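You operate a simulated robot arm through the tools that you are given. There is no shell and no other tool.

Carry out the task below with a simulated robot arm. There is one attempt and no reset: what you move stays moved.

JOB
Rub the old grease off the spare actuator's drive plate, then brush on fresh grease.
Fine: use the orange pad and the green brush and put them back. Set down upright: green brush. A coat counts when it lies all over at full strength: go over it till it gets no stronger. What is to be rubbed or washed off counts as gone when no trace of it is left.

Only the result counts: the job must be done as asked and must still hold three seconds after the hand-in. Knocking over, shifting, dropping, spilling or breaking anything else fails it.

ROBOT AND FRAMES
A 7-joint arm with a two-finger parallel gripper, fixed in place. Base frame: the origin is at the foot of the arm, x ahead of it, y to its left, z up. Readings come in m, degrees, newtons and seconds.
Its first joint turns from -166.0 to 166.0 degrees. Payload 4.4 kg.
Tool frame: the origin (TCP) lies between the finger pads and is the grasp point; the fingertips stand 0.023 m ahead of it; z points along the fingers, y is the line along which they close. The gripper opens to 0.094 m. The fingers are 0.038 m wide and 0.01 m thick; the gripper's body (0.054 by 0.096 m) begins 0.039 m behind the TCP.
Orientation is that of the tool frame in the base frame, as a unit quaternion [w, x, y, z]. With the fingers straight down and closing along the base's y, the tool's x points along the base's -x, its y along +y and its z along -z.

CONTROLS
- The arm moves only by the tool step_arm. Its argument "increments" is a list of rows, each an object (a shift or turn left out is 0, a gripper value left out holds the last) with "linear": the shift along the base's x, y, z in m, a list of three; "turn": the turn, a rotation vector about the base's x, y, z in degrees, a list of three. In form: [{"linear": [x, y, z], "turn": [wx, wy, wz]}, ...]. A call has 1 to 20 rows; each row shifts and turns the commanded pose from where the row before left it. "claw" is the gripper command, from -1 (fully open) to 1 (shut), values between in proportion, set as the call begins (left out, the last holds). Each row takes 0.2 s and may step no farther than 0.05 m and 8.6 degrees from the row before; otherwise, or with a gripper value out of range, the whole call is refused. Where a pose cannot be reached the arm comes as near as it can. A force on the tool above 40 N (or 10 N above the force at the start of the call, whichever is more), or a blocked arm, ends the call early, and 0.2 s more pass. The fingers move at their own pace (about 0.072 m/s each) and stop on an object; they squeeze with about 32 N. The grip force told is the motor's: it shows also when the fingers shut on nothing. Time passes only in rows, and 0.2 s behind the last, so rows that do not move let the fingers close. The reply holds the time, the measured pose of the TCP, the force on the tool along the base axes, the opening and the grip force, in the units named above and with some noise, with the torque about the TCP (base axes, N m) and any sound that the robot's microphone picked up.
- Cameras (640 x 400 px; columns grow to the right, rows downward): "scene" is fixed at [0.0426, -0.4892, 1.6521]; the picture's right is [0.57, -0.82, 0.00], its down [-0.34, -0.23, -0.91] and it looks along [0.75, 0.52, -0.41] (base axes); focal length 356 px, centre (320, 200). "wrist" rides on the gripper at [0.086, 0.016, -0.074] in the tool frame; the picture's right is [-0.18, 0.98, 0.00], its down [-0.58, -0.11, -0.81] and it looks along [-0.79, -0.15, 0.59] (tool axes); focal length 243 px, centre (320, 200).
- camera(camera): a new picture of that camera. The clock stands still meanwhile.
- point_at(camera, pixels): for up to 12 pixels [column, row] of the newest picture of that camera ("zoom" is the newest enlarged one), the place [x, y, z] in the base frame of the surface seen there, good to about 0.002 m, but the place of the scene camera against the robot may be out by one fixed shift of up to 0.018 m in any direction. The clock stands still meanwhile.
- close_up(camera, box): a new picture of the part [left, top, right, bottom] of that camera's present view, enlarged. The clock stands still meanwhile.
- close_job(): hands the job in; it is judged then, once.

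Unless the task says otherwise, let go and move clear before handing in.

The tools are called after ">>>" as a command line: name --argument value ..., lists and objects as JSON in quotes. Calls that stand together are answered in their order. step_arm: Moves the arm, as the interface text tells. Its arguments: {"type":"object","properties":{"increments":{"type":"array","items":{"type":"object","properties":{"linear":{"type":"array","items":{"type":"number"}},"turn":{"type":"array","items":{"type":"number"}}}}},"claw":{"type":"number"}},"required":["increments"]} The other tools are called the same way: camera (camera) takes a picture; point_at (camera, pixels) gives the place of the surface under pixels of a picture; close_up (camera, box) takes an enlarged picture of a part of a camera's view; close_job () hands the job in.

At the start:

```text
t: 0.0
tool_pos: [0.8215, 0.0723, 1.1807]
orientation: [0.0, 0.001, 1.0, 0.0]
contact_force: [-0.1, 0.0, -0.1]
moment: [0.0, 0.0, 0.01]
finger_gap: 0.094
grip_force: 0.0
```

scene: 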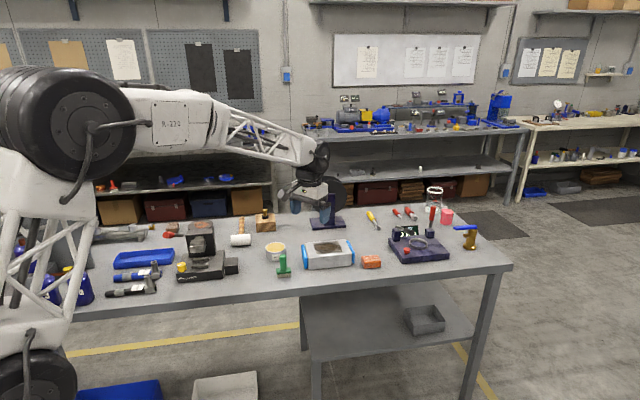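
wrist: 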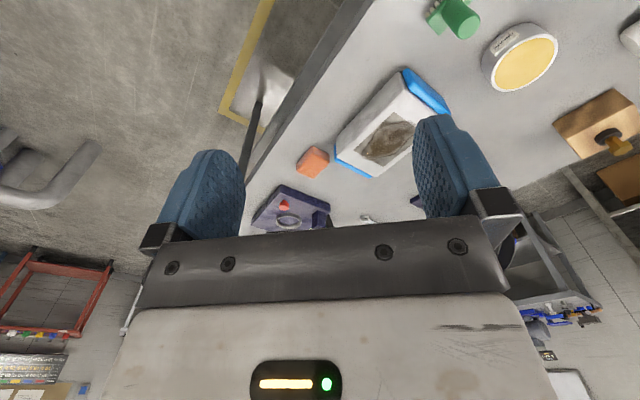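

The scene shows a bench with a white/blue box having a dark smudge (about 327,248), an orange pad (371,262), a green brush (284,263) and a yellow-topped tub (275,250). I'll look closer at these before moving.

>>> close_up --camera "scene" --box '[240, 200, 400, 300]'

>>> close_up --camera "scene" --box '[340, 180, 500, 280]'

>>> close_up --camera "scene" --box '[90, 200, 270, 310]'

>>> close_up --camera "wrist" --box '[240, 0, 640, 250]'

```text
4.00 times, centred on (320, 250) of scene
```

zoom: 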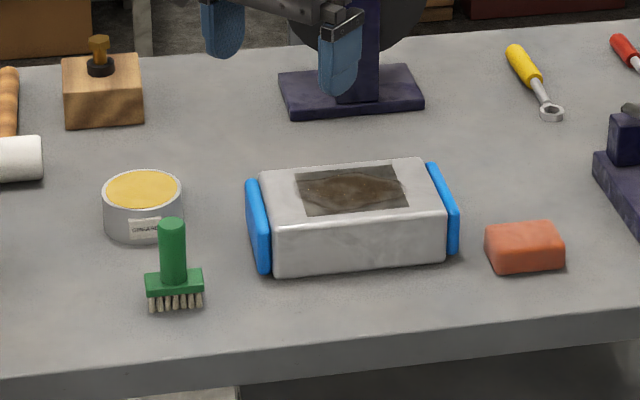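

```text
4.00 times, centred on (420, 230) of scene
```

zoom: 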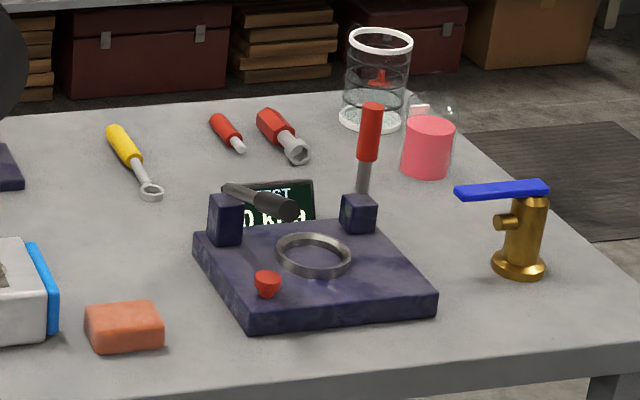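

```text
3.56 times, centred on (180, 255) of scene
```

zoom: 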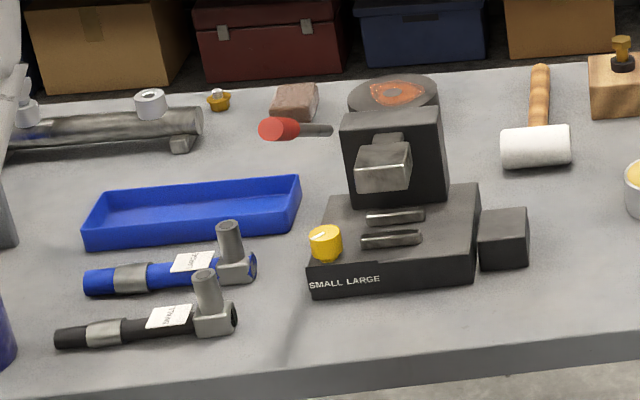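

```text
1.60 times, centred on (440, 125) of wrist
```

zoom: 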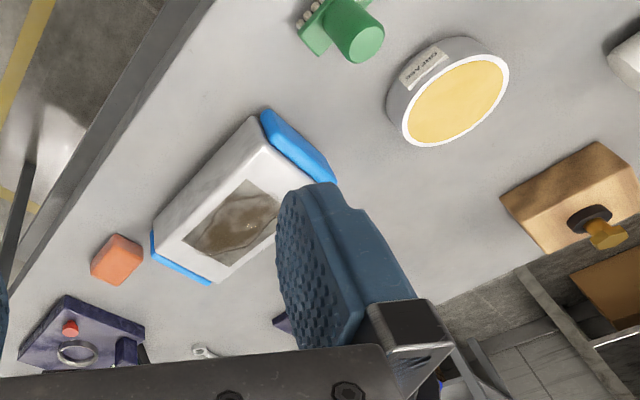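

The white/blue box carries a brown-smeared dark plate, but a dark disc with an orange smear at about (200,225) could also be a candidate. I'll zoom tighter on both, and on the left side.

>>> close_up --camera "scene" --box '[160, 205, 240, 255]'

>>> close_up --camera "scene" --box '[295, 230, 375, 280]'

>>> close_up --camera "scene" --box '[0, 210, 160, 310]'

>>> close_up --camera "scene" --box '[280, 150, 360, 240]'

>>> close_up --camera "scene" --box '[320, 80, 520, 205]'

>>> close_up --camera "scene" --box '[480, 80, 640, 205]'

```text
8.00 times, centred on (200, 230) of scene
```

zoom: 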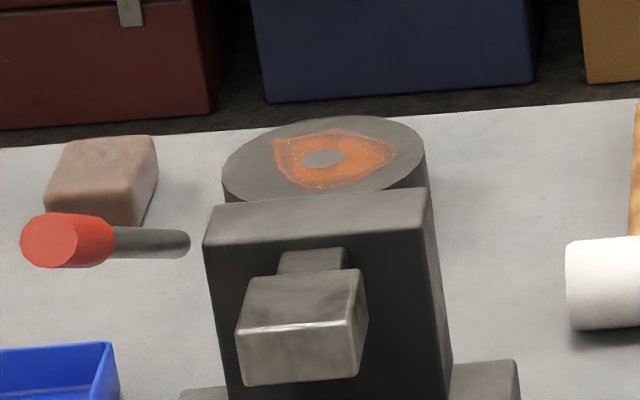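

```text
8.00 times, centred on (335, 255) of scene
```

zoom: 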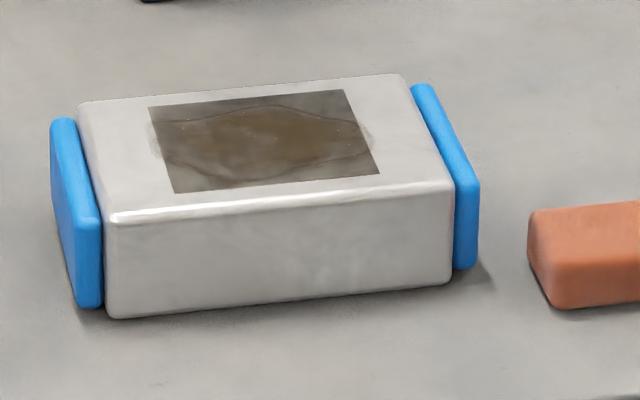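

```text
4.00 times, centred on (80, 260) of scene
```

zoom: 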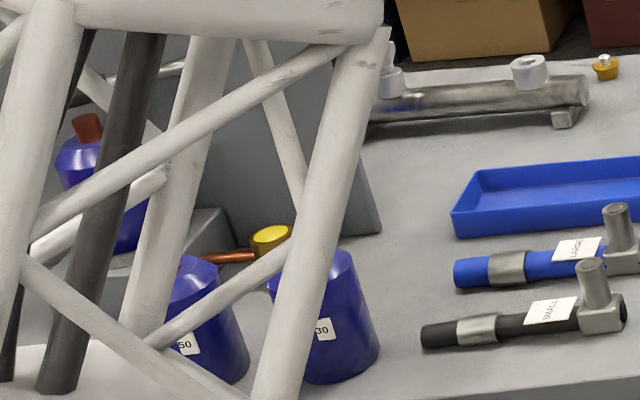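

```text
4.44 times, centred on (320, 195) of scene
```

zoom: 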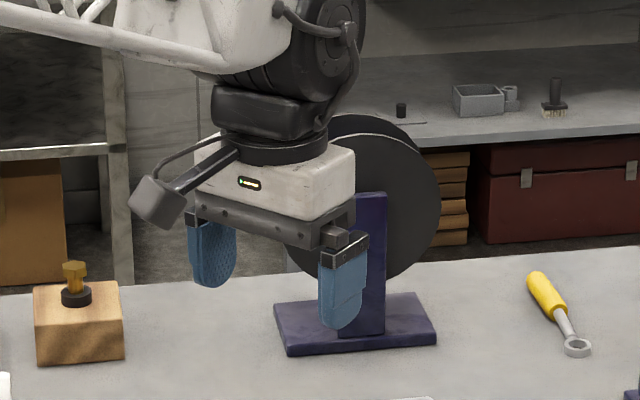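

```text
3.20 times, centred on (420, 142) of scene
```

zoom: 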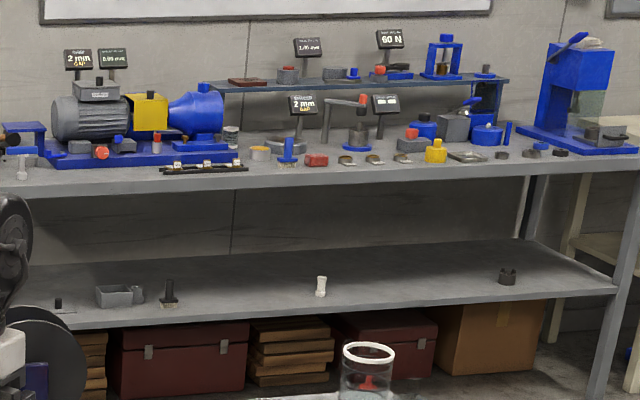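

```text
3.20 times, centred on (560, 142) of scene
```

zoom: 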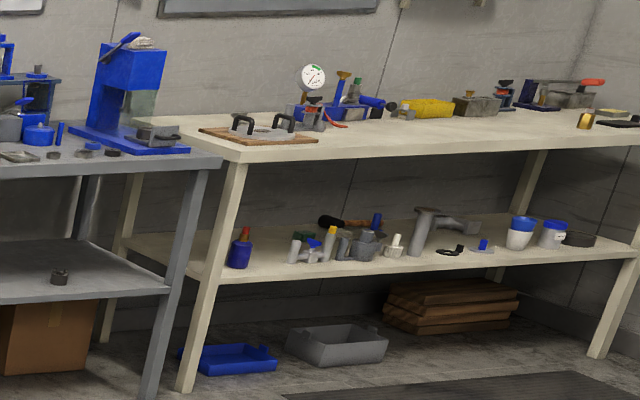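

The white box with blue end caps carrying a brown-smeared dark plate is the spare actuator; the tub labelled GREASE, green brush and orange pad lie beside it. I'll read surface positions with both cameras.

>>> camera --camera "wrist"

>>> point_at --camera "wrist" --pixels '[[385, 140], [313, 158], [525, 60], [460, 15], [600, 115], [340, 110], [430, 90], [290, 220], [300, 150], [325, 165], [495, 85], [550, 45]]'

>>> close_up --camera "scene" --box '[240, 200, 400, 300]'

>>> point_at --camera "zoom" --pixels '[[353, 190], [298, 173], [402, 168], [410, 206], [310, 213], [525, 240], [142, 190], [175, 220], [175, 280], [340, 340], [500, 180], [142, 230]]'

```text
taken
```

wrist: 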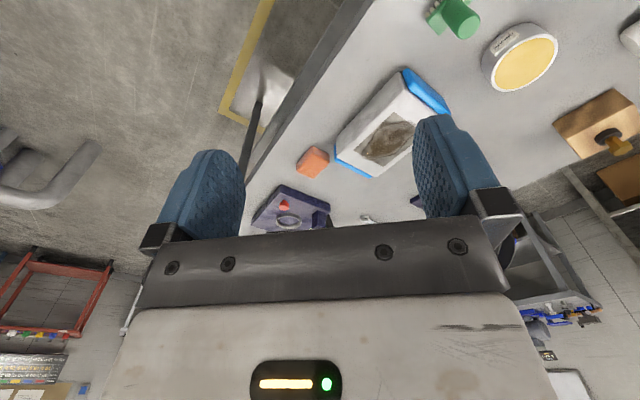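

```text
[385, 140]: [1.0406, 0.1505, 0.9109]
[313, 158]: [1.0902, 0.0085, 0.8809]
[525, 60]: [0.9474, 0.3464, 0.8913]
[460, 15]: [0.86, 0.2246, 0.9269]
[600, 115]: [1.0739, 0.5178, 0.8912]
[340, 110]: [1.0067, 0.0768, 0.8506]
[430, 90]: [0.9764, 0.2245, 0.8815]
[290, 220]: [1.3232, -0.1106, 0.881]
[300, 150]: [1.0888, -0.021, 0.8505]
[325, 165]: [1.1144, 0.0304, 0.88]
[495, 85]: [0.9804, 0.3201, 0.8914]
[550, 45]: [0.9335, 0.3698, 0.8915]
```

```text
4.00 times, centred on (320, 250) of scene
```

zoom: 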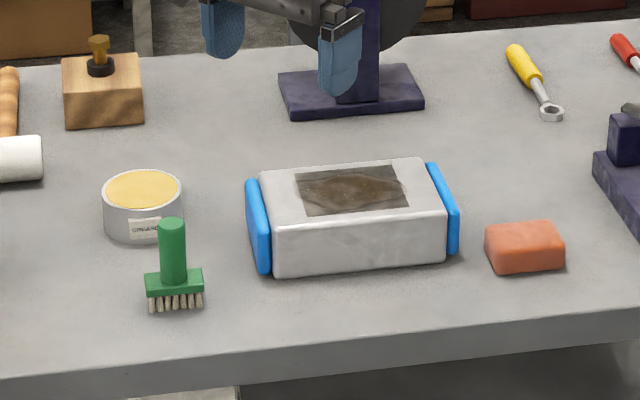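

```text
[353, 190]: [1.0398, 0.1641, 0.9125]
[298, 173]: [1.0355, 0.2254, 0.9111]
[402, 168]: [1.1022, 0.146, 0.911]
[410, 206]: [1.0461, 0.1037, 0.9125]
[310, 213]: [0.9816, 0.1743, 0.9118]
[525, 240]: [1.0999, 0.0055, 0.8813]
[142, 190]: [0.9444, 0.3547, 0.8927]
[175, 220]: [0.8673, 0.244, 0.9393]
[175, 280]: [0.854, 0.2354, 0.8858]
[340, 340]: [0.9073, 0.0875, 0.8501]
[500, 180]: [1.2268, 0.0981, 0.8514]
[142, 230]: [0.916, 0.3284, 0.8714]
```

Table top is at z≈0.85, the plate at about (1.04,0.16,0.911), pad at (1.09,0.01), brush at (0.865,0.24), tub at (0.945,0.35). I'll read more corner points and tall obstacles before moving.

>>> camera --camera "scene"

>>> point_at --camera "scene" --pixels '[[345, 190], [340, 205], [314, 224], [345, 222], [420, 250], [433, 210], [392, 248], [406, 229], [265, 213], [205, 240], [245, 240], [264, 228]]'

>>> close_up --camera "scene" --box '[260, 220, 420, 320]'

>>> point_at --camera "zoom" --pixels '[[408, 150], [416, 190], [480, 144], [482, 184], [410, 160], [466, 145], [70, 200], [122, 192], [68, 209], [124, 209], [92, 140], [95, 190]]'

```text
taken
```

scene: 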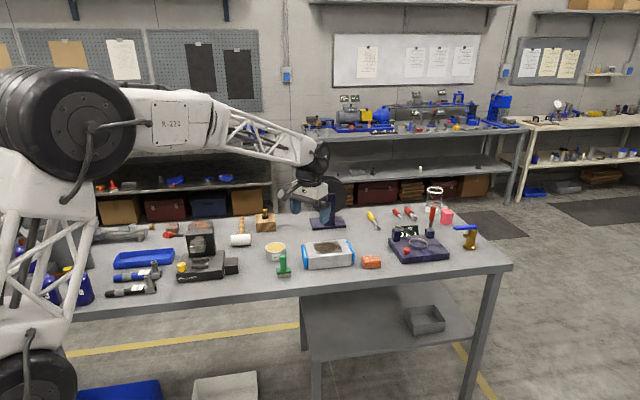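

```text
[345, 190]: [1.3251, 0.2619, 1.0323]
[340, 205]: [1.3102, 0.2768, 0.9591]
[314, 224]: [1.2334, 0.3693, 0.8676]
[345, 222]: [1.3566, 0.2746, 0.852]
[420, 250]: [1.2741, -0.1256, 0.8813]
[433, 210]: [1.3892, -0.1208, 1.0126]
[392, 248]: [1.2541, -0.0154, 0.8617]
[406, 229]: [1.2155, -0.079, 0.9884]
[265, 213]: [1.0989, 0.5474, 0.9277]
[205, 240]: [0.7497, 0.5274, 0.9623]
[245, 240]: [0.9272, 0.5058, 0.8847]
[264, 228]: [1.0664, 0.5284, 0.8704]
```

```text
4.00 times, centred on (340, 270) of scene
```

zoom: 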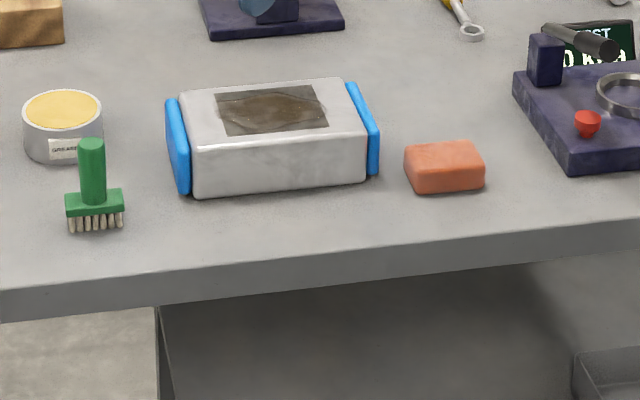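

```text
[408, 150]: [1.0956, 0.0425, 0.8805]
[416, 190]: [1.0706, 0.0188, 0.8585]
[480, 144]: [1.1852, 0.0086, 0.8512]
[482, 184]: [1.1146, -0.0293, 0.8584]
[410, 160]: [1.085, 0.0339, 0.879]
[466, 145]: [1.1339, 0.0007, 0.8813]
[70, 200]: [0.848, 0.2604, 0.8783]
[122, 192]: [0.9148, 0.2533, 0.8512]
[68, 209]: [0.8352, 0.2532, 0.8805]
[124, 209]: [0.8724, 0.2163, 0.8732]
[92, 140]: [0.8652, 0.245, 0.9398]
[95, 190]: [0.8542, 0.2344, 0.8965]
```

The pad is roughly 0.055×0.04×0.03 m with its long axis near −48° in the base frame. I'll test the reach at a safe height by extending forward and see whether the tool-down pose still holds.

>>> step_arm --increments '[{"linear": [0.03, 0, 0]}, {"linear": [0.03, 0, 0]}, {"linear": [0.03, 0, 0]}, {"linear": [0.03, 0, 0]}, {"linear": [0.03, 0, 0]}, {"linear": [0.03, 0, 0]}]' --claw -1

```text
t: 1.4
tool_pos: [1.0025, 0.0719, 1.1786]
orientation: [0.0, -0.001, 1.0, 0.0]
contact_force: [0.5, 0.4, 0.6]
moment: [0.01, -0.02, 0.01]
finger_gap: 0.0939
grip_force: 0.0
```

It reached 1.0025 m still pointing down. I'll go on outward and a little lower to find the limit.

>>> step_arm --increments '[{"linear": [0.02, -0.01, -0.03]}, {"linear": [0.02, -0.01, -0.03]}, {"linear": [0.02, -0.01, -0.03]}, {"linear": [0.02, -0.01, -0.03]}, {"linear": [0.01, -0.01, -0.01]}]'

>>> camera --camera "wrist"

>>> camera --camera "scene"

```text
t: 2.6
tool_pos: [1.0923, 0.0238, 1.051]
orientation: [0.001, 0.0, 1.0, 0.001]
contact_force: [-0.3, -0.7, 0.0]
moment: [-0.02, 0.0, -0.02]
finger_gap: 0.0943
grip_force: 0.0
```

```text
taken
```

wrist: 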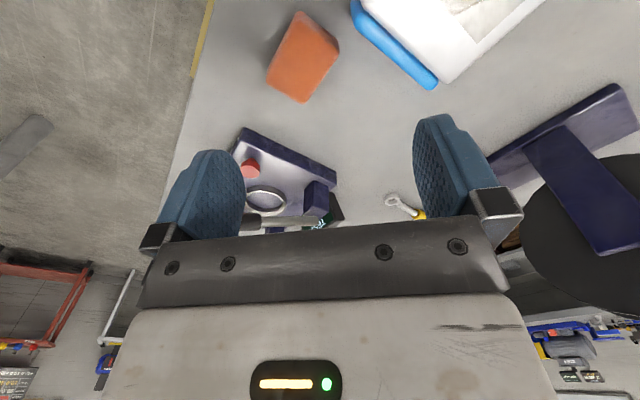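

```text
taken
```

scene: 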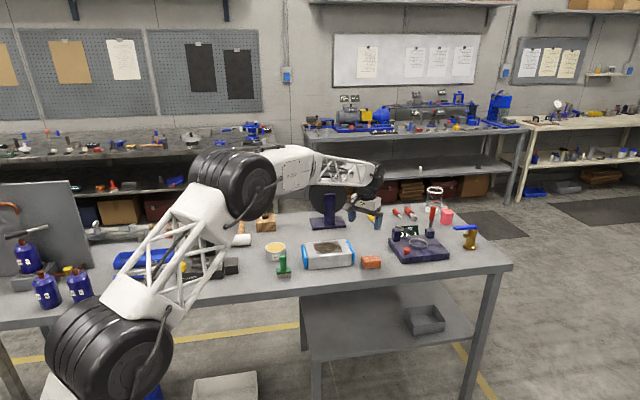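

The arm still reaches (1.092,0.024,1.051) pointing down. The pad in the wrist view has top corners near (303,15), (340,48), (303,102), (268,70); I'll measure these.

>>> point_at --camera "wrist" --pixels '[[298, 15], [336, 48], [305, 98], [282, 85], [270, 72], [295, 70], [310, 50], [320, 70], [290, 40], [440, 84], [465, 20], [430, 60]]'

>>> close_up --camera "wrist" --box '[220, 0, 380, 110]'

```text
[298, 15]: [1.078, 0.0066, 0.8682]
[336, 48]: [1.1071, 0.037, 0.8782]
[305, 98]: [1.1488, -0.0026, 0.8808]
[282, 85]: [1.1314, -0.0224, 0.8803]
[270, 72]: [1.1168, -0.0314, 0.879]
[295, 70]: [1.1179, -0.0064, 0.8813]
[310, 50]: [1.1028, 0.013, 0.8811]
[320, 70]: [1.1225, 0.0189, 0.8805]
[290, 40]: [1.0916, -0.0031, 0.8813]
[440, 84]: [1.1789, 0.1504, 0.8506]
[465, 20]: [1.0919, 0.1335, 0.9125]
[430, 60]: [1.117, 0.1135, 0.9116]
```

```text
3.64 times, centred on (300, 55) of wrist
```

zoom: 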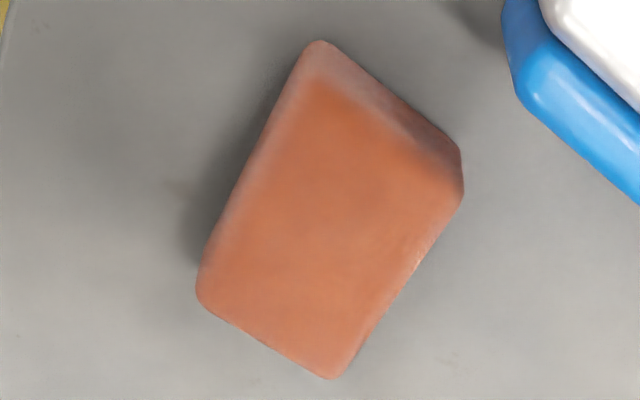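

I'll read the top-face corners of the pad from this enlarged picture.

>>> point_at --camera "zoom" --pixels '[[312, 85], [300, 75], [435, 160], [450, 195], [335, 370], [350, 355], [205, 290], [220, 300], [320, 225], [320, 48], [458, 150], [390, 110]]'

```text
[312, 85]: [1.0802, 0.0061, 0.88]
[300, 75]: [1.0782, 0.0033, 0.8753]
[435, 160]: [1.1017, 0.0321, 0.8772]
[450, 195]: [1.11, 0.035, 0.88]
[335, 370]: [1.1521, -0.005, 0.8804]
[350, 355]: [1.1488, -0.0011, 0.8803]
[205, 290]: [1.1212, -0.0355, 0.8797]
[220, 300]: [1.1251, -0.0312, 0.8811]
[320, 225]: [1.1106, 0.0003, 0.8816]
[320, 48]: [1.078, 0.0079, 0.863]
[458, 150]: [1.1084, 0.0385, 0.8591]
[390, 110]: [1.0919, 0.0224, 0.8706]
```

From the wrist view the pad's top corners are A(1.078,0.006), B(1.108,0.037), C(1.153,−0.004), D(1.121,−0.036): centre ≈(1.115,0.001), long axis ≈ −43°. I'll yaw +45° so the fingers close along the long axis, keeping the camera clear of the actuator, and hover above.

>>> step_arm --increments '[{"linear": [0.004, -0.0035, -0.008], "turn": [0, 0, 7.5]}, {"linear": [0.004, -0.0035, -0.008], "turn": [0, 0, 7.5]}, {"linear": [0.004, -0.0035, -0.008], "turn": [0, 0, 7.5]}, {"linear": [0.004, -0.0035, -0.008], "turn": [0, 0, 7.5]}, {"linear": [0.004, -0.0035, -0.008], "turn": [0, 0, 7.5]}, {"linear": [0.0035, -0.0035, -0.01], "turn": [0, 0, 7.5]}]'

>>> camera --camera "wrist"

>>> close_up --camera "scene" --box '[300, 180, 460, 280]'

```text
t: 4.0
tool_pos: [1.1158, 0.001, 1.0004]
orientation: [0.0, -0.383, 0.924, 0.0]
contact_force: [0.4, -0.2, 0.7]
moment: [-0.03, 0.01, 0.01]
finger_gap: 0.094
grip_force: 0.1
```

```text
taken
```

wrist: 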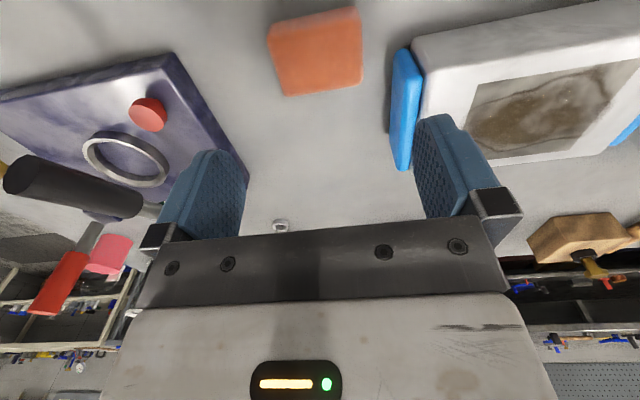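

```text
4.00 times, centred on (380, 230) of scene
```

zoom: 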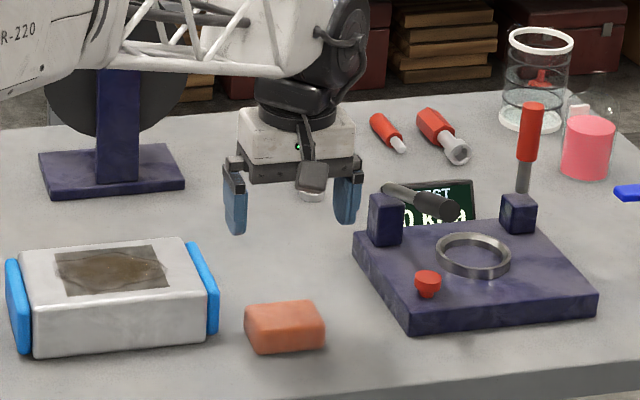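

The pose was reached exactly. Now I'll measure pad edges and the plate corners in this view (plate corners around (478,82), (640,62), (605,150), (468,150)).

>>> close_up --camera "wrist" --box '[250, 0, 410, 100]'

>>> point_at --camera "zoom" --pixels '[[75, 90], [430, 40], [445, 335], [140, 375], [80, 160], [445, 180], [260, 220], [280, 45], [300, 350], [110, 280], [440, 280], [560, 200]]'

>>> close_up --camera "wrist" --box '[384, 0, 640, 180]'

>>> point_at --camera "wrist" --pixels '[[478, 84], [638, 64], [606, 150], [495, 157], [540, 110], [420, 75], [630, 10], [418, 40], [410, 130], [400, 60], [440, 60], [580, 30]]'

```text
4.00 times, centred on (330, 50) of wrist
```

zoom: 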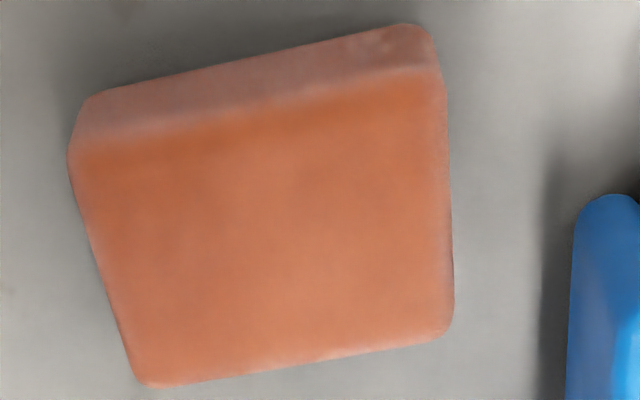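

```text
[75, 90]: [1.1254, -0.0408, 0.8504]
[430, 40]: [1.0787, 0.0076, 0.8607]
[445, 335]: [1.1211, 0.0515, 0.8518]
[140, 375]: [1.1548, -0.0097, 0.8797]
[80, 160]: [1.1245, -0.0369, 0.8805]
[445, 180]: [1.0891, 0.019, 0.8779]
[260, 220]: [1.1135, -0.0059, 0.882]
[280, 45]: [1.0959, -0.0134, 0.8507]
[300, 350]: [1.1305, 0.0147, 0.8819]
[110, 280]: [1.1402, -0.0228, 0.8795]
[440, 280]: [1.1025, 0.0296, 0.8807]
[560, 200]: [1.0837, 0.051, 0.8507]
```

```text
2.22 times, centred on (512, 90) of wrist
```

zoom: 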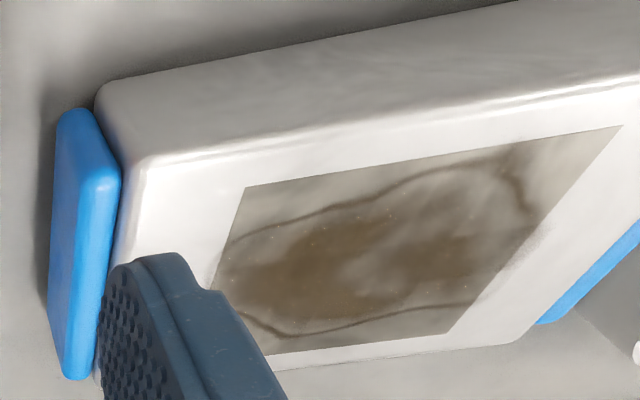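

```text
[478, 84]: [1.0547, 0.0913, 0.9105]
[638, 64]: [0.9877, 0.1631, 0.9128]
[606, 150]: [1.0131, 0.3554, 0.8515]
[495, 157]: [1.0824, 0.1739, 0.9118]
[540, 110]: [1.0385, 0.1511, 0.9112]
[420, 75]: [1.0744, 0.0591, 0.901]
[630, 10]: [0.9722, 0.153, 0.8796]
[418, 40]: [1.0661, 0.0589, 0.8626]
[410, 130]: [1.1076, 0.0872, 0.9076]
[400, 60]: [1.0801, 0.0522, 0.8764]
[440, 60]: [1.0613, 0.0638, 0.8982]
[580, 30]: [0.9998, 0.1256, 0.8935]
```

The pad's long axis matches the tool's closing axis (−45°) with centre ≈(1.116,−0.001). I'll read the plate corners in the enlarged view, which shows the plate at (248,187), (622,127), (447,333).

>>> point_at --camera "zoom" --pixels '[[248, 190], [618, 129], [445, 330], [290, 352], [215, 280], [230, 235], [360, 250], [150, 160], [560, 220], [400, 165], [370, 342], [105, 175]]'

```text
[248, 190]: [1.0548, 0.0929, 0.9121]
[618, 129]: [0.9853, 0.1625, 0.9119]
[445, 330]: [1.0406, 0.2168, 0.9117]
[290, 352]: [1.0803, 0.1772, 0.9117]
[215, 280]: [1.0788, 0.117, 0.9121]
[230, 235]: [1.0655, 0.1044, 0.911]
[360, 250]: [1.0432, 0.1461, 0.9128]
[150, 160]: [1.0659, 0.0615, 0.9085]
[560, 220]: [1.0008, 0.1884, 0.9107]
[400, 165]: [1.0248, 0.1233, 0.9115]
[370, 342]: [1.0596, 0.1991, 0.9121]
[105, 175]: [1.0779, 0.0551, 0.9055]
```

The plate is an aligned rectangle: centre ≈(1.048,0.155), 0.098 long along (−.71,.71), 0.078 across, z≈0.912. The blue cap is only ~6 mm beyond a fully open finger, so I'll narrow the jaws to ~0.08 m and descend over the pad.

>>> step_arm --increments '[{"linear": [0.0005, -0.002, -0.0]}, {"linear": [0, 0, -0.02]}, {"linear": [0, 0, -0.02]}, {"linear": [0, 0, -0.02]}, {"linear": [0, 0, -0.015]}]' --claw -0.7

>>> camera --camera "wrist"

>>> close_up --camera "scene" --box '[320, 200, 440, 275]'

```text
t: 5.2
tool_pos: [1.1158, -0.0018, 0.924]
orientation: [0.0, -0.383, 0.924, 0.001]
contact_force: [0.4, -0.1, -0.1]
moment: [0.0, 0.01, 0.0]
finger_gap: 0.08
grip_force: 0.0
```

```text
taken
```

wrist: 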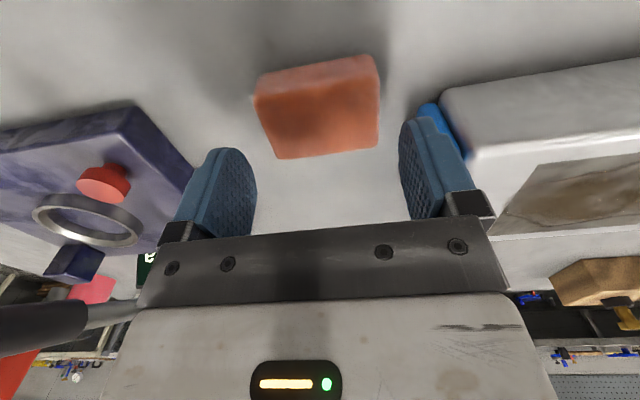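

```text
5.33 times, centred on (380, 238) of scene
```

zoom: 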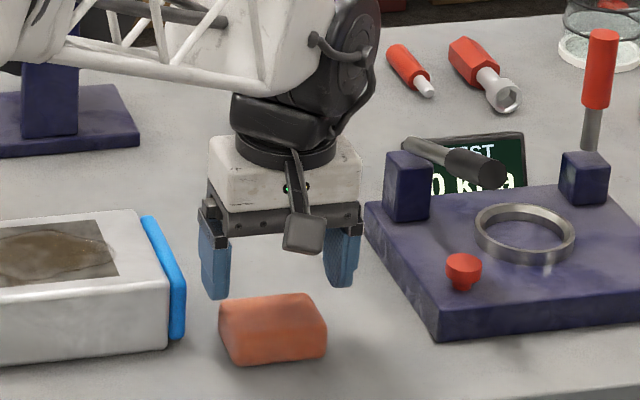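

Jaws are at 0.080 and the pad sits centred between the fingers (columns ~255–380 between fingers 255 and 400). I'll verify the pad's corner positions from this nearer view before the last descent.

>>> close_up --camera "wrist" --box '[230, 40, 410, 170]'

>>> point_at --camera "wrist" --pixels '[[262, 98], [375, 82], [375, 140], [282, 152], [320, 120], [260, 85], [370, 62], [425, 115], [445, 130], [430, 105]]'

```text
3.08 times, centred on (320, 105) of wrist
```

zoom: 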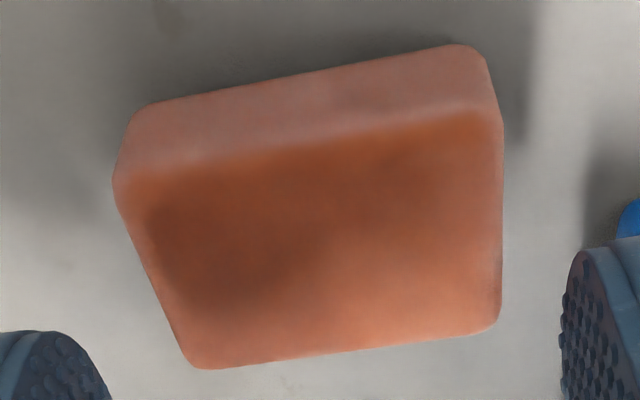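

```text
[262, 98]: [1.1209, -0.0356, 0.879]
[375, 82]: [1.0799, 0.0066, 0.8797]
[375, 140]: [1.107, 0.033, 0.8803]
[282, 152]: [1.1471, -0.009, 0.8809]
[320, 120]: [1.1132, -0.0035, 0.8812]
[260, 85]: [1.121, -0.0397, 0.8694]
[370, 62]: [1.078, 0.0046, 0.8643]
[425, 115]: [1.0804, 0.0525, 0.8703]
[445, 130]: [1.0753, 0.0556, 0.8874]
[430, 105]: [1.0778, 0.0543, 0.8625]
```

The pad centre is ≈(1.1145,−0.001), blue cap face 14 mm beyond the finger's outer side. I'll descend to TCP z≈0.886 and then close.

>>> step_arm --increments '[{"linear": [-0.001, 0.001, -0.01]}, {"linear": [0, 0, -0.01]}, {"linear": [0, 0, -0.01]}, {"linear": [0, 0, -0.008]}, {"linear": [0, 0, 0]}]'

>>> step_arm --increments '[{"linear": [0, 0, 0]}, {"linear": [0, 0, 0]}, {"linear": [0, 0, 0]}, {"linear": [0, 0, 0]}]' --claw 1

>>> camera --camera "wrist"

```text
t: 6.4
tool_pos: [1.1146, -0.0, 0.8879]
orientation: [0.0, -0.382, 0.924, 0.0]
contact_force: [0.7, -0.3, 0.2]
moment: [0.03, 0.03, -0.02]
finger_gap: 0.0799
grip_force: 0.1
```

```text
t: 7.4
tool_pos: [1.1156, -0.0007, 0.8875]
orientation: [-0.001, -0.383, 0.924, 0.0]
contact_force: [0.8, 0.3, 1.1]
moment: [-0.02, -0.01, 0.01]
finger_gap: 0.0688
grip_force: 31.8
```

```text
taken
```

wrist: 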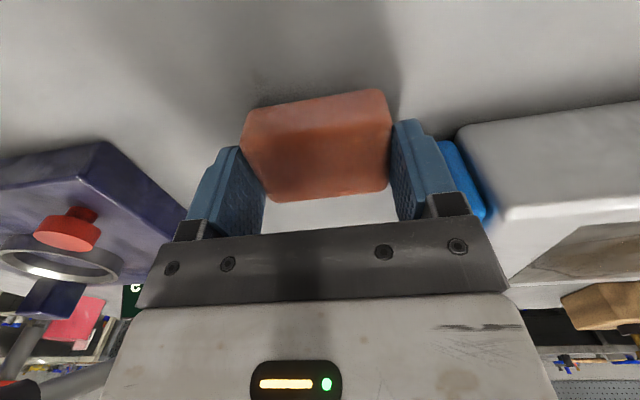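

The jaws closed on the pad at 0.0688 m with 31.8 N. I'll lift it straight up and check it hangs level.

>>> step_arm --increments '[{"linear": [0, 0, 0.01]}, {"linear": [0, 0, 0.015]}, {"linear": [0, 0, 0.02]}, {"linear": [0, 0, 0.02]}, {"linear": [0, 0, 0.02]}, {"linear": [0, 0, 0.015]}, {"linear": [0, 0, 0]}]'

>>> camera --camera "wrist"

>>> close_up --camera "scene" --box '[300, 180, 460, 280]'

```text
t: 9.0
tool_pos: [1.1139, -0.0008, 0.9873]
orientation: [0.0, -0.382, 0.924, 0.0]
contact_force: [-0.5, 0.1, 0.4]
moment: [0.01, 0.0, 0.0]
finger_gap: 0.0686
grip_force: 31.9
```

```text
taken
```

wrist: 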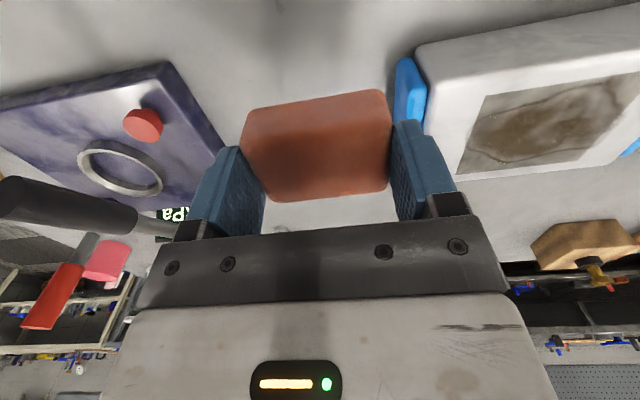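

```text
4.00 times, centred on (380, 230) of scene
```

zoom: 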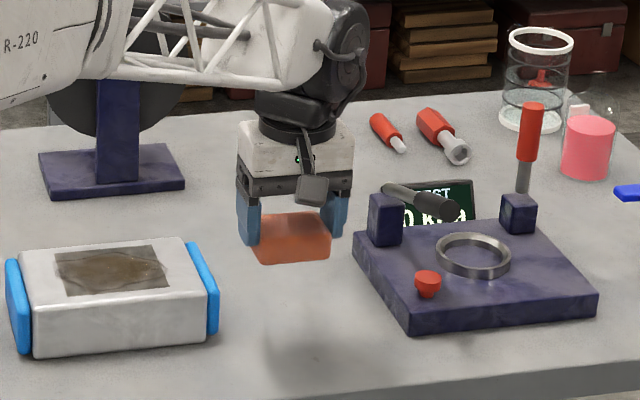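

The pad hangs level between the fingers. I'll carry it to above the plate centre (1.048,0.155) at the same height.

>>> step_arm --increments '[{"linear": [-0.0095, 0.0221, 0]}, {"linear": [-0.0095, 0.0221, 0]}, {"linear": [-0.0095, 0.0221, 0]}, {"linear": [-0.0095, 0.0221, 0]}, {"linear": [-0.0095, 0.0221, 0]}, {"linear": [-0.0095, 0.0221, 0]}, {"linear": [-0.0095, 0.0221, 0]}, {"linear": [0, 0, -0.015]}, {"linear": [0, 0, -0.01]}, {"linear": [0, 0, -0.005]}, {"linear": [0, 0, 0]}]'

>>> camera --camera "wrist"

>>> close_up --camera "scene" --box '[270, 200, 390, 275]'

```text
t: 11.4
tool_pos: [1.0487, 0.1551, 0.9566]
orientation: [-0.001, -0.384, 0.924, 0.0]
contact_force: [-0.5, -0.2, -0.2]
moment: [0.0, 0.0, -0.02]
finger_gap: 0.0687
grip_force: 31.9
```

```text
taken
```

wrist: 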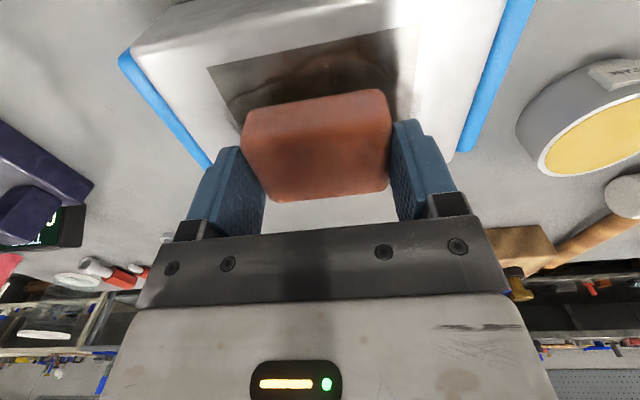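

```text
5.33 times, centred on (330, 238) of scene
```

zoom: 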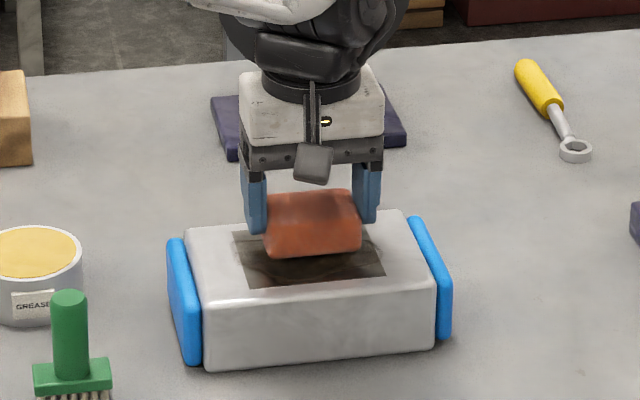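

The pad hovers ~8 mm over the plate, centred. I'll lower it in small steps to feel for contact.

>>> step_arm --increments '[{"linear": [0, 0, -0.003]}, {"linear": [0, 0, -0.003]}, {"linear": [0, 0, -0.002]}, {"linear": [0, 0, -0.001]}, {"linear": [0, 0, 0]}]'

```text
t: 12.6
tool_pos: [1.0485, 0.1545, 0.9483]
orientation: [0.0, -0.383, 0.924, 0.0]
contact_force: [0.4, -0.9, -0.2]
moment: [0.01, 0.04, -0.01]
finger_gap: 0.0688
grip_force: 31.3
```

>>> step_arm --increments '[{"linear": [0, 0, -0.001]}, {"linear": [0, 0, -0.001]}, {"linear": [0, 0, 0]}]'

```text
t: 13.4
tool_pos: [1.0477, 0.1548, 0.9474]
orientation: [0.001, -0.382, 0.924, 0.001]
contact_force: [-0.1, 1.2, 7.9]
moment: [0.01, 0.05, 0.03]
finger_gap: 0.0685
grip_force: 32.2
```

Contact at 7.9 N. I'll make a gentle test stroke along the plate's long axis and check the forces and that the actuator doesn't move.

>>> step_arm --increments '[{"linear": [-0.007, 0.007, 0]}, {"linear": [-0.007, 0.007, 0]}, {"linear": [-0.007, 0.007, 0]}, {"linear": [0.007, -0.007, 0]}, {"linear": [0.007, -0.007, 0]}, {"linear": [0.007, -0.007, 0]}, {"linear": [0.007, -0.007, 0]}, {"linear": [0.007, -0.007, 0]}, {"linear": [0.007, -0.007, 0]}]'

>>> close_up --camera "scene" --box '[270, 200, 390, 275]'

>>> camera --camera "wrist"

```text
t: 15.4
tool_pos: [1.0698, 0.134, 0.9468]
orientation: [0.0, -0.382, 0.924, 0.0]
contact_force: [-7.6, 7.6, 24.6]
moment: [0.27, 0.25, 0.01]
finger_gap: 0.0685
grip_force: 32.6
```

```text
5.33 times, centred on (330, 238) of scene
```

zoom: 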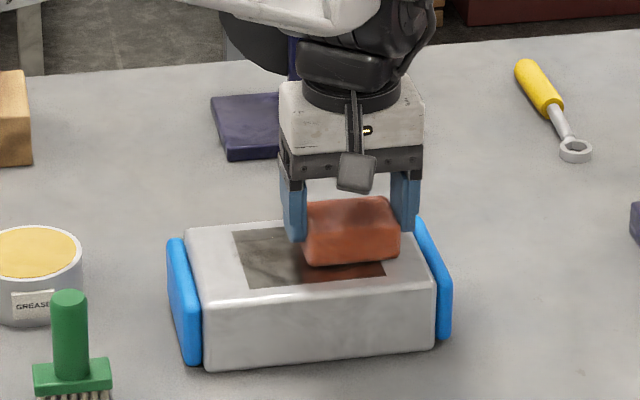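

```text
taken
```

wrist: 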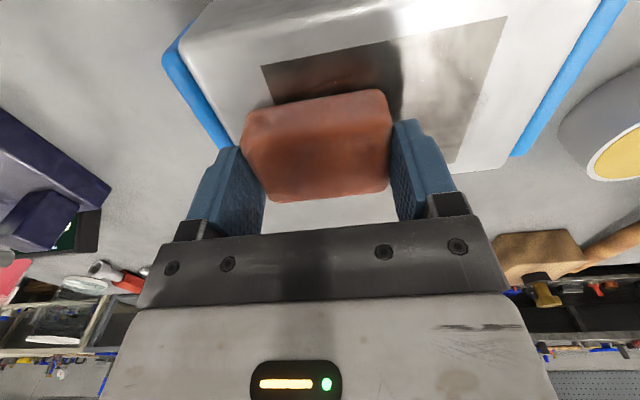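

The right part is still dirty under the pad but the left part already looks paler; force rose to 24.6 N, so I'll ease up 0.6 mm and raster over the +v half of the plate.

>>> step_arm --increments '[{"linear": [0.0088, 0.0088, 0.0007]}, {"linear": [-0.007, 0.007, 0]}, {"linear": [-0.007, 0.007, 0]}, {"linear": [-0.007, 0.007, 0]}, {"linear": [-0.007, 0.007, 0]}, {"linear": [-0.007, 0.007, 0]}, {"linear": [-0.007, 0.007, 0]}, {"linear": [0.0088, 0.0088, 0]}, {"linear": [0.007, -0.007, 0]}, {"linear": [0.007, -0.007, 0]}, {"linear": [0.007, -0.007, 0]}, {"linear": [0.007, -0.007, 0]}, {"linear": [0.007, -0.007, 0]}, {"linear": [0.007, -0.007, 0]}]'

```text
t: 18.4
tool_pos: [1.0868, 0.1529, 0.9475]
orientation: [0.0, -0.383, 0.924, 0.0]
contact_force: [-4.1, 4.8, 10.6]
moment: [0.12, 0.09, 0.01]
finger_gap: 0.0688
grip_force: 32.0
```

Force is a comfortable 10.6 N. I'll continue the raster back through the centre to the −v half.

>>> step_arm --increments '[{"linear": [-0.0088, -0.0088, 0]}, {"linear": [-0.0088, -0.0088, 0]}, {"linear": [-0.007, 0.007, 0]}, {"linear": [-0.007, 0.007, 0]}, {"linear": [-0.007, 0.007, 0]}, {"linear": [-0.007, 0.007, 0]}, {"linear": [-0.007, 0.007, 0]}, {"linear": [-0.007, 0.007, 0]}, {"linear": [-0.0088, -0.0088, 0]}, {"linear": [0.007, -0.007, 0]}, {"linear": [0.007, -0.007, 0]}, {"linear": [0.007, -0.007, 0]}, {"linear": [0.007, -0.007, 0]}, {"linear": [0.007, -0.007, 0]}, {"linear": [0.007, -0.007, 0]}]'

>>> step_arm --increments '[{"linear": [-0.0088, -0.0088, 0]}, {"linear": [-0.007, 0.007, 0]}, {"linear": [-0.007, 0.007, 0]}, {"linear": [-0.007, 0.007, 0]}, {"linear": [-0.007, 0.007, 0]}, {"linear": [-0.007, 0.007, 0]}, {"linear": [-0.007, 0.007, 0]}, {"linear": [0, 0, 0]}]'

>>> close_up --camera "scene" --box '[270, 200, 390, 275]'

>>> camera --camera "wrist"

```text
t: 21.6
tool_pos: [1.0599, 0.1247, 0.9475]
orientation: [0.0, -0.383, 0.924, 0.001]
contact_force: [-2.9, 1.3, 5.8]
moment: [0.05, 0.08, -0.02]
finger_gap: 0.069
grip_force: 32.0
```

```text
t: 23.4
tool_pos: [1.0087, 0.1582, 0.9471]
orientation: [0.001, -0.383, 0.924, 0.0]
contact_force: [-0.2, 0.1, 0.1]
moment: [0.0, 0.01, 0.01]
finger_gap: 0.0684
grip_force: 31.9
```

```text
5.33 times, centred on (330, 238) of scene
```

zoom: 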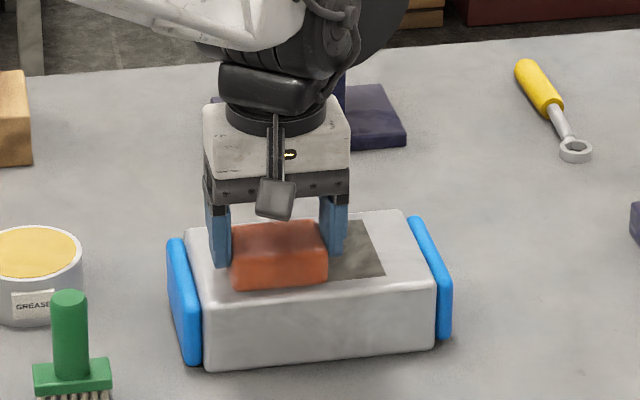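

```text
taken
```

wrist: 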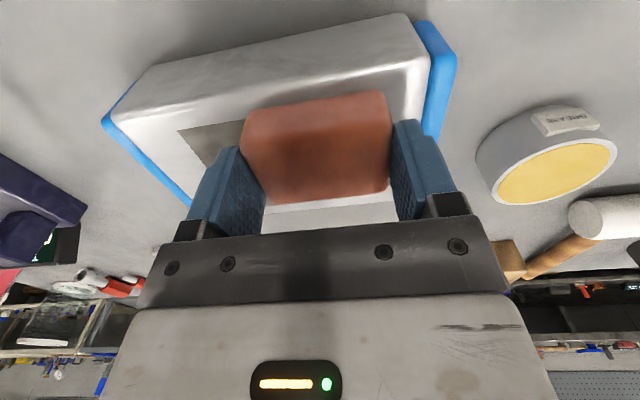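

Force dropped to ~0 at this spot, so the pad is only just touching here. I'll lower about 0.8 mm and run another full raster from this side.

>>> step_arm --increments '[{"linear": [0, 0, -0.0008]}, {"linear": [0.007, -0.007, 0]}, {"linear": [0.007, -0.007, 0]}, {"linear": [0.007, -0.007, 0]}, {"linear": [0.007, -0.007, 0]}, {"linear": [0.007, -0.007, 0]}, {"linear": [0.007, -0.007, 0]}, {"linear": [0.0088, 0.0088, 0]}, {"linear": [-0.007, 0.007, 0]}, {"linear": [-0.007, 0.007, 0]}, {"linear": [-0.007, 0.007, 0]}, {"linear": [-0.007, 0.007, 0]}, {"linear": [-0.007, 0.007, 0]}, {"linear": [-0.007, 0.007, 0]}]'

>>> step_arm --increments '[{"linear": [0.0088, 0.0088, 0]}, {"linear": [0.007, -0.007, 0]}, {"linear": [0.007, -0.007, 0]}, {"linear": [0.007, -0.007, 0]}, {"linear": [0.007, -0.007, 0]}, {"linear": [0.007, -0.007, 0]}, {"linear": [0.007, -0.007, 0]}, {"linear": [0.0088, 0.0088, 0]}, {"linear": [-0.007, 0.007, 0]}, {"linear": [-0.007, 0.007, 0]}, {"linear": [-0.007, 0.007, 0]}, {"linear": [-0.007, 0.007, 0]}, {"linear": [-0.007, 0.007, 0]}, {"linear": [-0.007, 0.007, 0]}]'

>>> step_arm --increments '[{"linear": [0.0088, 0.0088, 0]}, {"linear": [0.007, -0.007, 0]}, {"linear": [0.007, -0.007, 0]}, {"linear": [0.007, -0.007, 0]}, {"linear": [0.007, -0.007, 0]}, {"linear": [0.007, -0.007, 0]}, {"linear": [0.007, -0.007, 0]}, {"linear": [0, 0, 0.01]}, {"linear": [0, 0, 0.02]}, {"linear": [0, 0, 0.03]}]'

>>> camera --camera "wrist"

>>> close_up --camera "scene" --box '[270, 200, 390, 275]'

```text
t: 26.4
tool_pos: [1.0174, 0.167, 0.947]
orientation: [0.0, -0.383, 0.924, 0.001]
contact_force: [1.7, -0.8, 3.9]
moment: [-0.04, -0.11, 0.0]
finger_gap: 0.0687
grip_force: 31.8
```

```text
t: 29.4
tool_pos: [1.0354, 0.1838, 0.946]
orientation: [-0.002, -0.382, 0.924, 0.001]
contact_force: [3.6, -2.8, 9.3]
moment: [-0.08, -0.06, -0.03]
finger_gap: 0.0688
grip_force: 32.1
```

```text
t: 31.6
tool_pos: [1.0876, 0.1522, 1.0065]
orientation: [-0.001, -0.383, 0.924, 0.0]
contact_force: [0.3, -1.1, -1.1]
moment: [0.03, 0.01, 0.01]
finger_gap: 0.0685
grip_force: 31.9
```

```text
taken
```

wrist: 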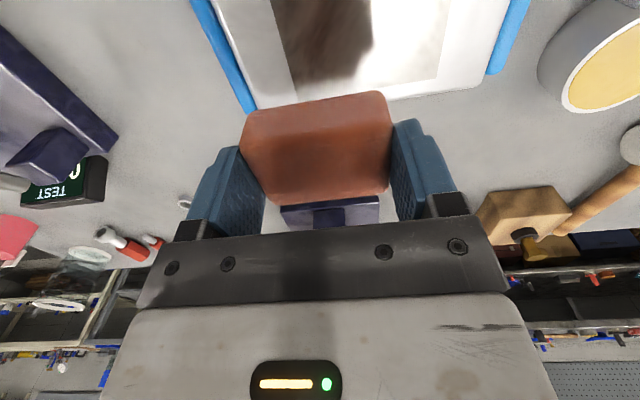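

```text
5.33 times, centred on (330, 238) of scene
```

zoom: 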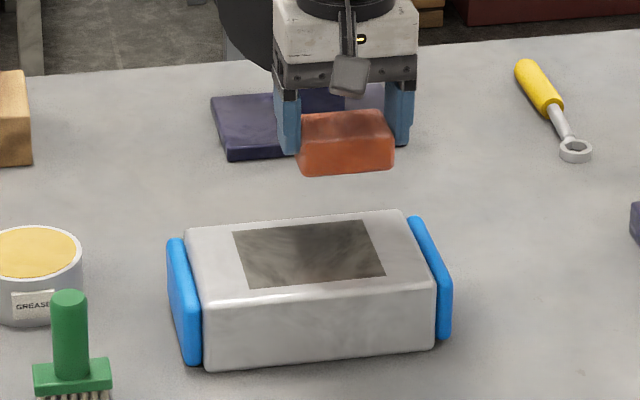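

The plate now looks grey with only faint mottling. I'll zoom in tightly from both cameras to look for any trace left.

>>> close_up --camera "scene" --box '[305, 235, 353, 265]'

>>> close_up --camera "wrist" --box '[190, 0, 510, 110]'

```text
13.33 times, centred on (329, 250) of scene
```

zoom: 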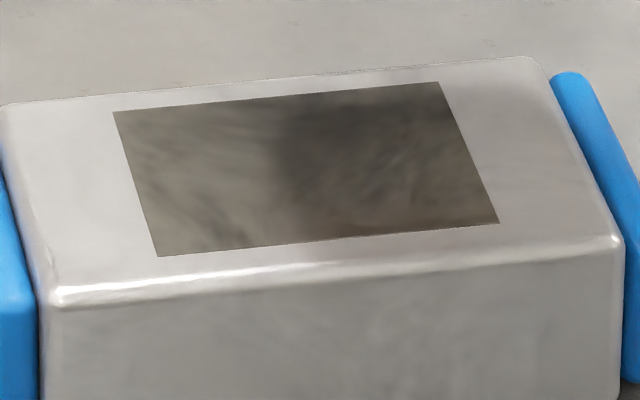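

```text
2.00 times, centred on (350, 55) of wrist
```

zoom: 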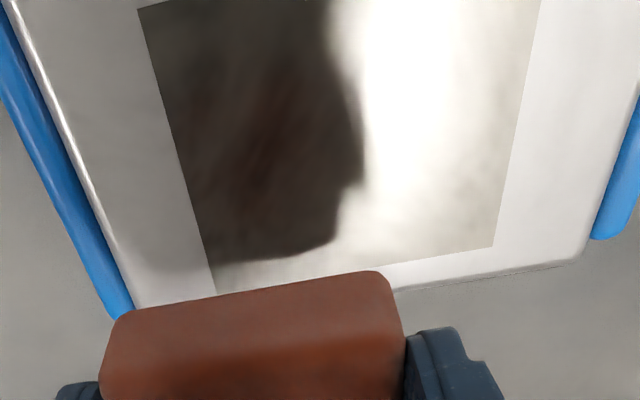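

There may be a faint brown tint near the front-right (zoom 420,215), where the pressure was lowest. I'll return to the −v edge with a little more pressure and rub again thoroughly.

>>> step_arm --increments '[{"linear": [-0.0188, -0.0188, 0]}, {"linear": [-0.0188, -0.0188, 0]}, {"linear": [0, 0, -0.03]}, {"linear": [0, 0, -0.02]}, {"linear": [0, 0, -0.008]}, {"linear": [0, 0, -0.0015]}, {"linear": [0, 0, -0.001]}, {"linear": [0, 0, 0]}]'

```text
t: 33.4
tool_pos: [1.0496, 0.1136, 0.9471]
orientation: [0.0, -0.382, 0.924, 0.0]
contact_force: [0.8, -2.3, 4.8]
moment: [-0.07, 0.03, 0.0]
finger_gap: 0.0691
grip_force: 32.5
```

Contact is 4.8 N here. I'll press slightly more and raster with strokes along the long axis at tighter spacing.

>>> step_arm --increments '[{"linear": [0, 0, -0.0005]}, {"linear": [-0.007, 0.007, 0]}, {"linear": [-0.007, 0.007, 0]}, {"linear": [-0.007, 0.007, 0]}, {"linear": [-0.007, 0.007, 0]}, {"linear": [-0.007, 0.007, 0]}, {"linear": [-0.007, 0.007, 0]}, {"linear": [0.007, -0.007, 0]}, {"linear": [0.007, -0.007, 0]}, {"linear": [0.007, -0.007, 0]}, {"linear": [0.007, -0.007, 0]}, {"linear": [0.007, -0.007, 0]}, {"linear": [0.007, -0.007, 0]}, {"linear": [0.0071, 0.0071, 0]}]'

>>> step_arm --increments '[{"linear": [-0.007, 0.007, 0]}, {"linear": [-0.007, 0.007, 0]}, {"linear": [-0.007, 0.007, 0]}, {"linear": [-0.007, 0.007, 0]}, {"linear": [-0.007, 0.007, 0]}, {"linear": [-0.007, 0.007, 0]}, {"linear": [0.0071, 0.0071, 0]}, {"linear": [0.007, -0.007, 0]}, {"linear": [0.007, -0.007, 0]}, {"linear": [0.007, -0.007, 0]}, {"linear": [0.007, -0.007, 0]}, {"linear": [0.007, -0.007, 0]}, {"linear": [0.007, -0.007, 0]}, {"linear": [0.0071, 0.0071, 0]}]'

>>> step_arm --increments '[{"linear": [-0.007, 0.007, 0]}, {"linear": [-0.007, 0.007, 0]}, {"linear": [-0.007, 0.007, 0]}, {"linear": [-0.007, 0.007, 0]}, {"linear": [-0.007, 0.007, 0]}, {"linear": [-0.007, 0.007, 0]}, {"linear": [0.0071, 0.0071, 0]}, {"linear": [0.007, -0.007, 0]}, {"linear": [0.007, -0.007, 0]}, {"linear": [0.007, -0.007, 0]}, {"linear": [0.007, -0.007, 0]}, {"linear": [0.007, -0.007, 0]}, {"linear": [0.007, -0.007, 0]}, {"linear": [0.0071, 0.0071, 0]}]'

>>> step_arm --increments '[{"linear": [-0.007, 0.007, 0]}, {"linear": [-0.007, 0.007, 0]}, {"linear": [-0.007, 0.007, 0]}, {"linear": [-0.007, 0.007, 0]}, {"linear": [-0.007, 0.007, 0]}, {"linear": [-0.007, 0.007, 0]}, {"linear": [0.0071, 0.0071, 0]}, {"linear": [0.007, -0.007, 0]}, {"linear": [0.007, -0.007, 0]}, {"linear": [0.007, -0.007, 0]}, {"linear": [0.007, -0.007, 0]}, {"linear": [0.007, -0.007, 0]}, {"linear": [0.007, -0.007, 0]}]'

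```text
t: 36.4
tool_pos: [1.0553, 0.1194, 0.9452]
orientation: [0.001, -0.382, 0.924, -0.001]
contact_force: [-7.8, -12.3, 28.8]
moment: [-0.35, 0.23, -0.02]
finger_gap: 0.0688
grip_force: 31.7
```

```text
t: 39.4
tool_pos: [1.0703, 0.1341, 0.9456]
orientation: [0.0, -0.382, 0.924, 0.0]
contact_force: [-3.8, -9.0, 20.7]
moment: [-0.29, 0.09, -0.01]
finger_gap: 0.0686
grip_force: 32.1
```

```text
t: 42.4
tool_pos: [1.0847, 0.1479, 0.9458]
orientation: [0.0, -0.381, 0.924, -0.001]
contact_force: [-4.1, -5.3, 12.0]
moment: [-0.16, 0.01, -0.05]
finger_gap: 0.0684
grip_force: 31.9
```

```text
t: 45.2
tool_pos: [1.092, 0.157, 0.9455]
orientation: [0.0, -0.384, 0.923, 0.0]
contact_force: [0.4, -0.3, 0.6]
moment: [0.0, 0.01, -0.04]
finger_gap: 0.0685
grip_force: 32.1
```

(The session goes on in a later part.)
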